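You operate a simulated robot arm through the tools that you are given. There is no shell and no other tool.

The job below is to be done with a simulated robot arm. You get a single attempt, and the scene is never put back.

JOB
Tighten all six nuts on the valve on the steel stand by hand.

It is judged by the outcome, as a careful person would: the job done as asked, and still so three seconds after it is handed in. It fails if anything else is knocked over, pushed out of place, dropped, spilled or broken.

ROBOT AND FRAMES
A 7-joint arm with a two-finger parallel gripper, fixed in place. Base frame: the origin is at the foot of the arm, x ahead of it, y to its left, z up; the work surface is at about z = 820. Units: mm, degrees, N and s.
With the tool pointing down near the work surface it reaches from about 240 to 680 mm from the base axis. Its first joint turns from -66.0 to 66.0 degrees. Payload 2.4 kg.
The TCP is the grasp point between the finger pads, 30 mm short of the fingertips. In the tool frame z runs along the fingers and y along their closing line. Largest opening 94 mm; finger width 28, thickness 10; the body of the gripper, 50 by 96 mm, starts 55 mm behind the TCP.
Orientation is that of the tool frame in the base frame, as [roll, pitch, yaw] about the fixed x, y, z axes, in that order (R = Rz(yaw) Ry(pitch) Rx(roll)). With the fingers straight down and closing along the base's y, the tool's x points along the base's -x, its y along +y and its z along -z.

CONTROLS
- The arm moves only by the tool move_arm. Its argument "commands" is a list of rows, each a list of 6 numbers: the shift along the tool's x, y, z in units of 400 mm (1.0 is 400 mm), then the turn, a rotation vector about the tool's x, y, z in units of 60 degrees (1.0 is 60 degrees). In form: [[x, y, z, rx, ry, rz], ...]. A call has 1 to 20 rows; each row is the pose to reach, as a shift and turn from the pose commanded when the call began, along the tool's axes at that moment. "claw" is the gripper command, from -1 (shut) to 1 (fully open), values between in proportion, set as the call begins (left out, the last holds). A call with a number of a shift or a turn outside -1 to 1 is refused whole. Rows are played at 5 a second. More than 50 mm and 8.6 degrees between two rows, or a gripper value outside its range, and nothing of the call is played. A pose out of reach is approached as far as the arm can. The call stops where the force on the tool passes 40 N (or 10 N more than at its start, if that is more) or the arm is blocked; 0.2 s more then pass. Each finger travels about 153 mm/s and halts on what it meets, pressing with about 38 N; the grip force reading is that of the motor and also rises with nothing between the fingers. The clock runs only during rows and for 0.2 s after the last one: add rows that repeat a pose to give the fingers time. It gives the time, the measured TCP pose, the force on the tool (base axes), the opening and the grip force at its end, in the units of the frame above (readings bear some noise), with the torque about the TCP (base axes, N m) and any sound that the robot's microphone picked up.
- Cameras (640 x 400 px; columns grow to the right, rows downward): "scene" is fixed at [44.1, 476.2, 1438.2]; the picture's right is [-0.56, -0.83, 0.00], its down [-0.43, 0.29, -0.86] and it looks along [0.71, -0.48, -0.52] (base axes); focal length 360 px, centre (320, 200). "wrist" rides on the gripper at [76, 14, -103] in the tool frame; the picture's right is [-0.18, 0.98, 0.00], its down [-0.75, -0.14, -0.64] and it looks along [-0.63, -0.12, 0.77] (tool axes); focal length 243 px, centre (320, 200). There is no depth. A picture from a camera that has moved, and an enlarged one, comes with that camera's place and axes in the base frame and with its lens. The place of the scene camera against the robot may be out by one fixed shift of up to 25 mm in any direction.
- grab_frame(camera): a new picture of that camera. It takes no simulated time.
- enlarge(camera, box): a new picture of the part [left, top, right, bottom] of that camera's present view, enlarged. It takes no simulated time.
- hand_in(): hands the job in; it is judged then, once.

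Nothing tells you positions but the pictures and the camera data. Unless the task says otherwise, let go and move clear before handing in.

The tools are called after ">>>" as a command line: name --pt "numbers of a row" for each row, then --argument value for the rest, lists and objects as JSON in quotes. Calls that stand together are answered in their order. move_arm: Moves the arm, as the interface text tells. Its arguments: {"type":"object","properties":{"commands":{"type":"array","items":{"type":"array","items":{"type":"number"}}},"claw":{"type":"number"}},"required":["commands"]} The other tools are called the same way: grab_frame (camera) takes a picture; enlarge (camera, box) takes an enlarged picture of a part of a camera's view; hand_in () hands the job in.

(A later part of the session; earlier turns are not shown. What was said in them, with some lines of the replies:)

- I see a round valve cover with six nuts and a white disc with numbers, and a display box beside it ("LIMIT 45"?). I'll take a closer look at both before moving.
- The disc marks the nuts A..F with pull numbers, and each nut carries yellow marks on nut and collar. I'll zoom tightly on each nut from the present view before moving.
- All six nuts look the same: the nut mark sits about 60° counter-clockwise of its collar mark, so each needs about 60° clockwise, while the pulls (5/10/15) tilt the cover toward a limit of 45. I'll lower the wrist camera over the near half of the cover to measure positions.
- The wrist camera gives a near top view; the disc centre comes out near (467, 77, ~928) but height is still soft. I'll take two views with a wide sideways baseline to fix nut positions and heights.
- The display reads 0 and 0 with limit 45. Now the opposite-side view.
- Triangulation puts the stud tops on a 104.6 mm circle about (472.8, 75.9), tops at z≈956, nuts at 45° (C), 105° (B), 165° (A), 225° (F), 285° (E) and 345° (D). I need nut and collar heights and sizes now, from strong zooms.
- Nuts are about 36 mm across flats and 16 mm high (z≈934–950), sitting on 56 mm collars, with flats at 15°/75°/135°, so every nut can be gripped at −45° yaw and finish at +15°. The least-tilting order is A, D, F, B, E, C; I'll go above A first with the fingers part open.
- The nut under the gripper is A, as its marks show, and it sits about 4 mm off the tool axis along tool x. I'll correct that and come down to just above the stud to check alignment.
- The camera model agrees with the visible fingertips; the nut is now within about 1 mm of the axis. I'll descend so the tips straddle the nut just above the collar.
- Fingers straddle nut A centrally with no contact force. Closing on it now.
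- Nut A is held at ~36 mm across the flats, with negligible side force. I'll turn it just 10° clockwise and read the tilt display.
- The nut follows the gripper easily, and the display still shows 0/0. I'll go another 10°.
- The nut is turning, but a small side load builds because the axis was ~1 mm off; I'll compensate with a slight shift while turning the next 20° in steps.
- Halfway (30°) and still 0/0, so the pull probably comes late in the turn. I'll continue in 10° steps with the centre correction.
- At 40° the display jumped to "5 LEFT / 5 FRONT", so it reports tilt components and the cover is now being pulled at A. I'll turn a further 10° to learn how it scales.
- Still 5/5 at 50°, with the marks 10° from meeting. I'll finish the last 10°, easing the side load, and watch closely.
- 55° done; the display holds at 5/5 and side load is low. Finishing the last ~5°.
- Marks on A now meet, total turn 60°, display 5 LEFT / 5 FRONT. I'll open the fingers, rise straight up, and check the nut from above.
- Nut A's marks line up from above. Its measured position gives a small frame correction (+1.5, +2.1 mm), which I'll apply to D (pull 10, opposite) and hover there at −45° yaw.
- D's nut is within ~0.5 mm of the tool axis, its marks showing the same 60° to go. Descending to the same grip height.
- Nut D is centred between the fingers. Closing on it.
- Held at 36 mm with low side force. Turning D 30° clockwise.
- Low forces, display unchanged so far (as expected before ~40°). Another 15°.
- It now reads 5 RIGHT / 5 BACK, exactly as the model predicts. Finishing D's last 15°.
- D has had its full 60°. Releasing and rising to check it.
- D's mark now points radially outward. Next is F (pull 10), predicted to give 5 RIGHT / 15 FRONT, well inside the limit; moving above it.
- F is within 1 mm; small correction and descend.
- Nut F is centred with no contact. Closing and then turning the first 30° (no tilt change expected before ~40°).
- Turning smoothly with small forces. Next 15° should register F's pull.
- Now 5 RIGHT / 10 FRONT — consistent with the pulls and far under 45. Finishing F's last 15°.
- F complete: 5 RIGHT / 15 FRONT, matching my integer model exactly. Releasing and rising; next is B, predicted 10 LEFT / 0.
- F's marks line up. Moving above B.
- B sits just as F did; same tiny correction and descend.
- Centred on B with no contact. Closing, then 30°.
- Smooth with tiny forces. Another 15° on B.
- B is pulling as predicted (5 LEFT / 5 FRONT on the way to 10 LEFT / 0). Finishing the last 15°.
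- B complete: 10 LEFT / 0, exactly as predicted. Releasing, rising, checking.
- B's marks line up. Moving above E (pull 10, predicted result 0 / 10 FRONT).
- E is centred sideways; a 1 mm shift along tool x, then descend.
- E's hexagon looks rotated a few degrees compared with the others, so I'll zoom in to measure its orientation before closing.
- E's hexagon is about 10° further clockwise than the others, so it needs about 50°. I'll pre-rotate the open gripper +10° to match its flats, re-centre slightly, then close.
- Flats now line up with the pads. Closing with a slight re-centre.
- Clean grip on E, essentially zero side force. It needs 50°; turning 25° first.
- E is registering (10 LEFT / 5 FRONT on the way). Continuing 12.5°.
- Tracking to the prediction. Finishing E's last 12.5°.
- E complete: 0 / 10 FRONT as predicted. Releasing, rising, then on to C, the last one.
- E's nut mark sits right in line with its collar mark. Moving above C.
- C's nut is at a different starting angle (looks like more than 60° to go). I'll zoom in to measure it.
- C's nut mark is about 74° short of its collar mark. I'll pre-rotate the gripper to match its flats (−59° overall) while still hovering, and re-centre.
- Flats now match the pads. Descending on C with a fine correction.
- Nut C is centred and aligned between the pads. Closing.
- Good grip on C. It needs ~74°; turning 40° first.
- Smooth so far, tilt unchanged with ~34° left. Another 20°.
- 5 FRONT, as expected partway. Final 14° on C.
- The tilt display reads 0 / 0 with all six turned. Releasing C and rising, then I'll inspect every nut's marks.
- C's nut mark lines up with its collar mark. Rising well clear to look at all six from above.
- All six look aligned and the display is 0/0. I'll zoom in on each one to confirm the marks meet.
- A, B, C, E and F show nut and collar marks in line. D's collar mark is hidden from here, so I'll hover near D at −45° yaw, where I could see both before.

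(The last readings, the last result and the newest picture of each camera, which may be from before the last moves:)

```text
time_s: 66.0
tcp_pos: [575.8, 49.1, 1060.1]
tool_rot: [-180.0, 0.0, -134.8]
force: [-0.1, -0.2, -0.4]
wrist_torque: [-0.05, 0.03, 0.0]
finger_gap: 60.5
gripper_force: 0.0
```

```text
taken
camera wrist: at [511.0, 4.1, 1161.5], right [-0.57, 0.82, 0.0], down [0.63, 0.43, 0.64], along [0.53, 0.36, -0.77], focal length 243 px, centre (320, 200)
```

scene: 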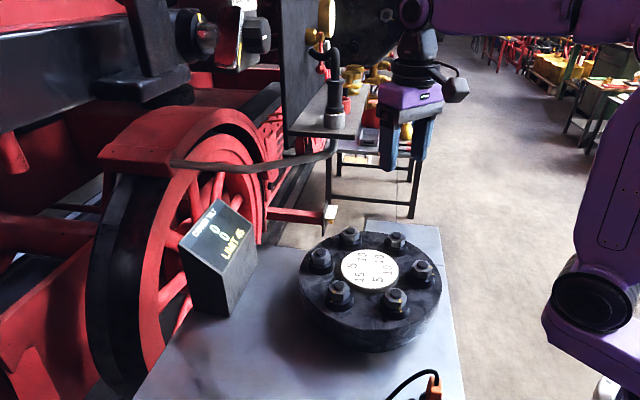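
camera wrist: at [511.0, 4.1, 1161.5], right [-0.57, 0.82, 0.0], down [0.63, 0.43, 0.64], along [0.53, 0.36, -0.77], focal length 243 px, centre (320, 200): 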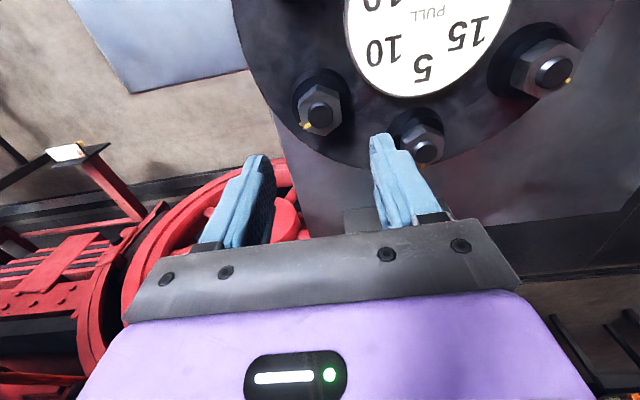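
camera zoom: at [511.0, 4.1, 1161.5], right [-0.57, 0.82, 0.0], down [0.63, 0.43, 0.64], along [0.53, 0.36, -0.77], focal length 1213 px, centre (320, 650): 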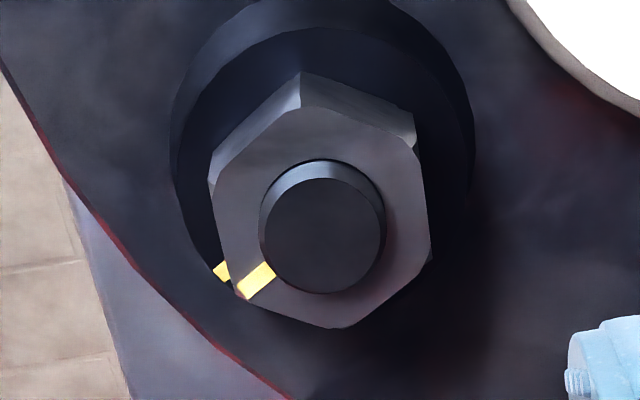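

D's marks are in line too. Retreating high and clear, then a last check of the whole scene.

>>> move_arm --pt "0 0 -0.1 0 0 0.1" --pt "0 0 -0.2 0 0 0.2" --pt "0.08 0.02 -0.28 0 0 0.3" --pt "0.16 0.04 -0.36 0 0 0.4" --pt "0.24 0.06 -0.42 0 0 0.5" --pt "0.3 0.08 -0.45 0 0 0.6" --pt "0.34 0.1 -0.47 0 0 0.7" --pt "0.34 0.1 -0.47 0 0 0.75" --pt "0.34 0.1 -0.47 0 0 0.75"

>>> grab_frame --camera "scene"

>>> enlarge --camera "scene" --box '[280, 210, 460, 360]'

>>> enlarge --camera "scene" --box '[170, 180, 290, 330]'

>>> grab_frame --camera "wrist"

```text
time_s: 68.0
tcp_pos: [449.3, -16.6, 1247.0]
tool_rot: [-179.9, 0.0, -179.9]
force: [-0.9, -0.4, 0.2]
wrist_torque: [-0.01, -0.04, 0.0]
finger_gap: 60.5
gripper_force: 0.0
```

```text
taken
```

scene: 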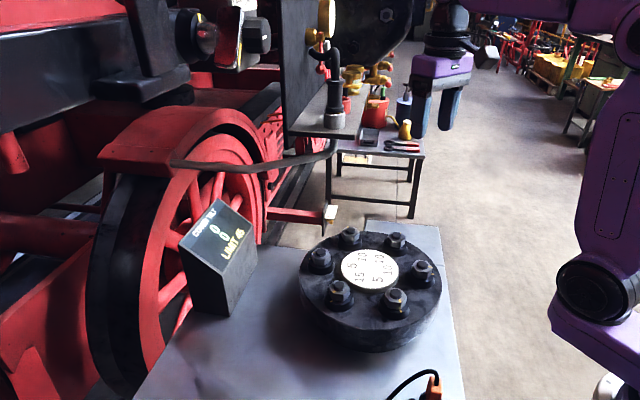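

```text
2.67 times, centred on (370, 285) of scene
camera zoom: at [44.1, 476.2, 1438.2], right [-0.56, -0.83, 0.0], down [-0.43, 0.29, -0.86], along [0.71, -0.48, -0.52], focal length 961 px, centre (187, -27)
```

zoom: 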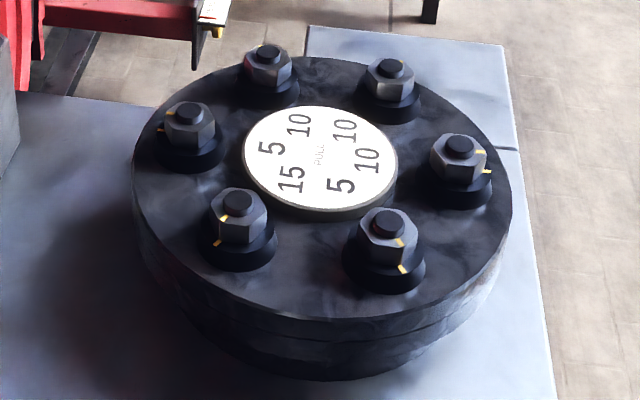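

```text
2.67 times, centred on (230, 255) of scene
camera zoom: at [44.1, 476.2, 1438.2], right [-0.56, -0.83, 0.0], down [-0.43, 0.29, -0.86], along [0.71, -0.48, -0.52], focal length 961 px, centre (560, 53)
```

zoom: 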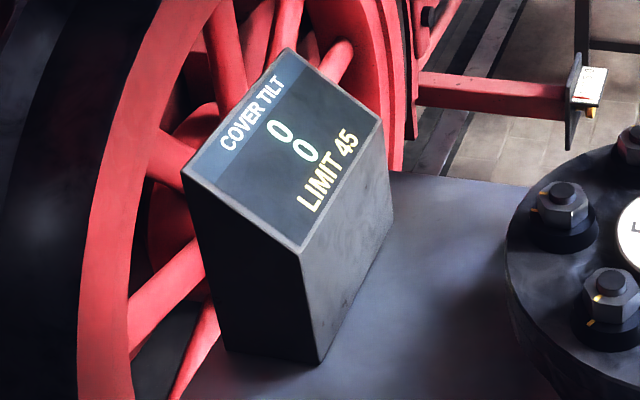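

```text
taken
camera wrist: at [373.3, -5.2, 1348.9], right [0.18, 0.98, 0.0], down [0.75, -0.14, 0.64], along [0.63, -0.12, -0.77], focal length 243 px, centre (320, 200)
```

wrist: 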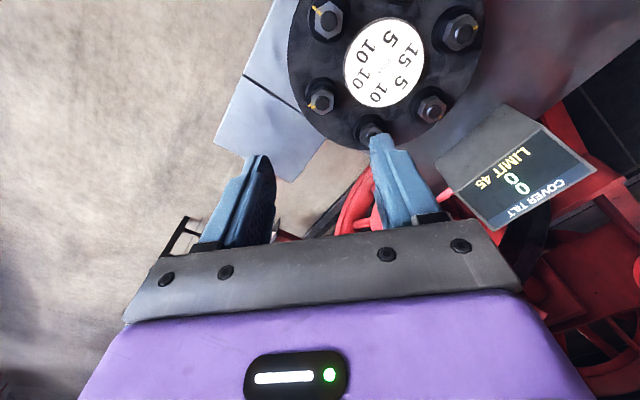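

All six nuts have their nut and collar marks in line. The tilt display reads 0/0 and peaked at 15 against the limit of 45. Nothing else has moved and the arm is clear and released, so I'm handing in.

>>> hand_in

```text
The job is handed in.
```

All six nuts on the valve are tightened by hand, and the job is handed in. I haven't seen the judged result.

- **Alignment:** I turned each nut clockwise until its yellow mark lined up with the mark on its collar, then zoomed in on all six to check. Four nuts took about 60°, one about 50° and one about 74°.
- **Cover tilt:** I picked the order to keep the cover level. The highest reading I saw was 15, against the limit of 45, and it read 0/0 at the end.
- **Surroundings:** The last pictures show nothing else moved. The gripper was open and the arm well clear before I handed in.
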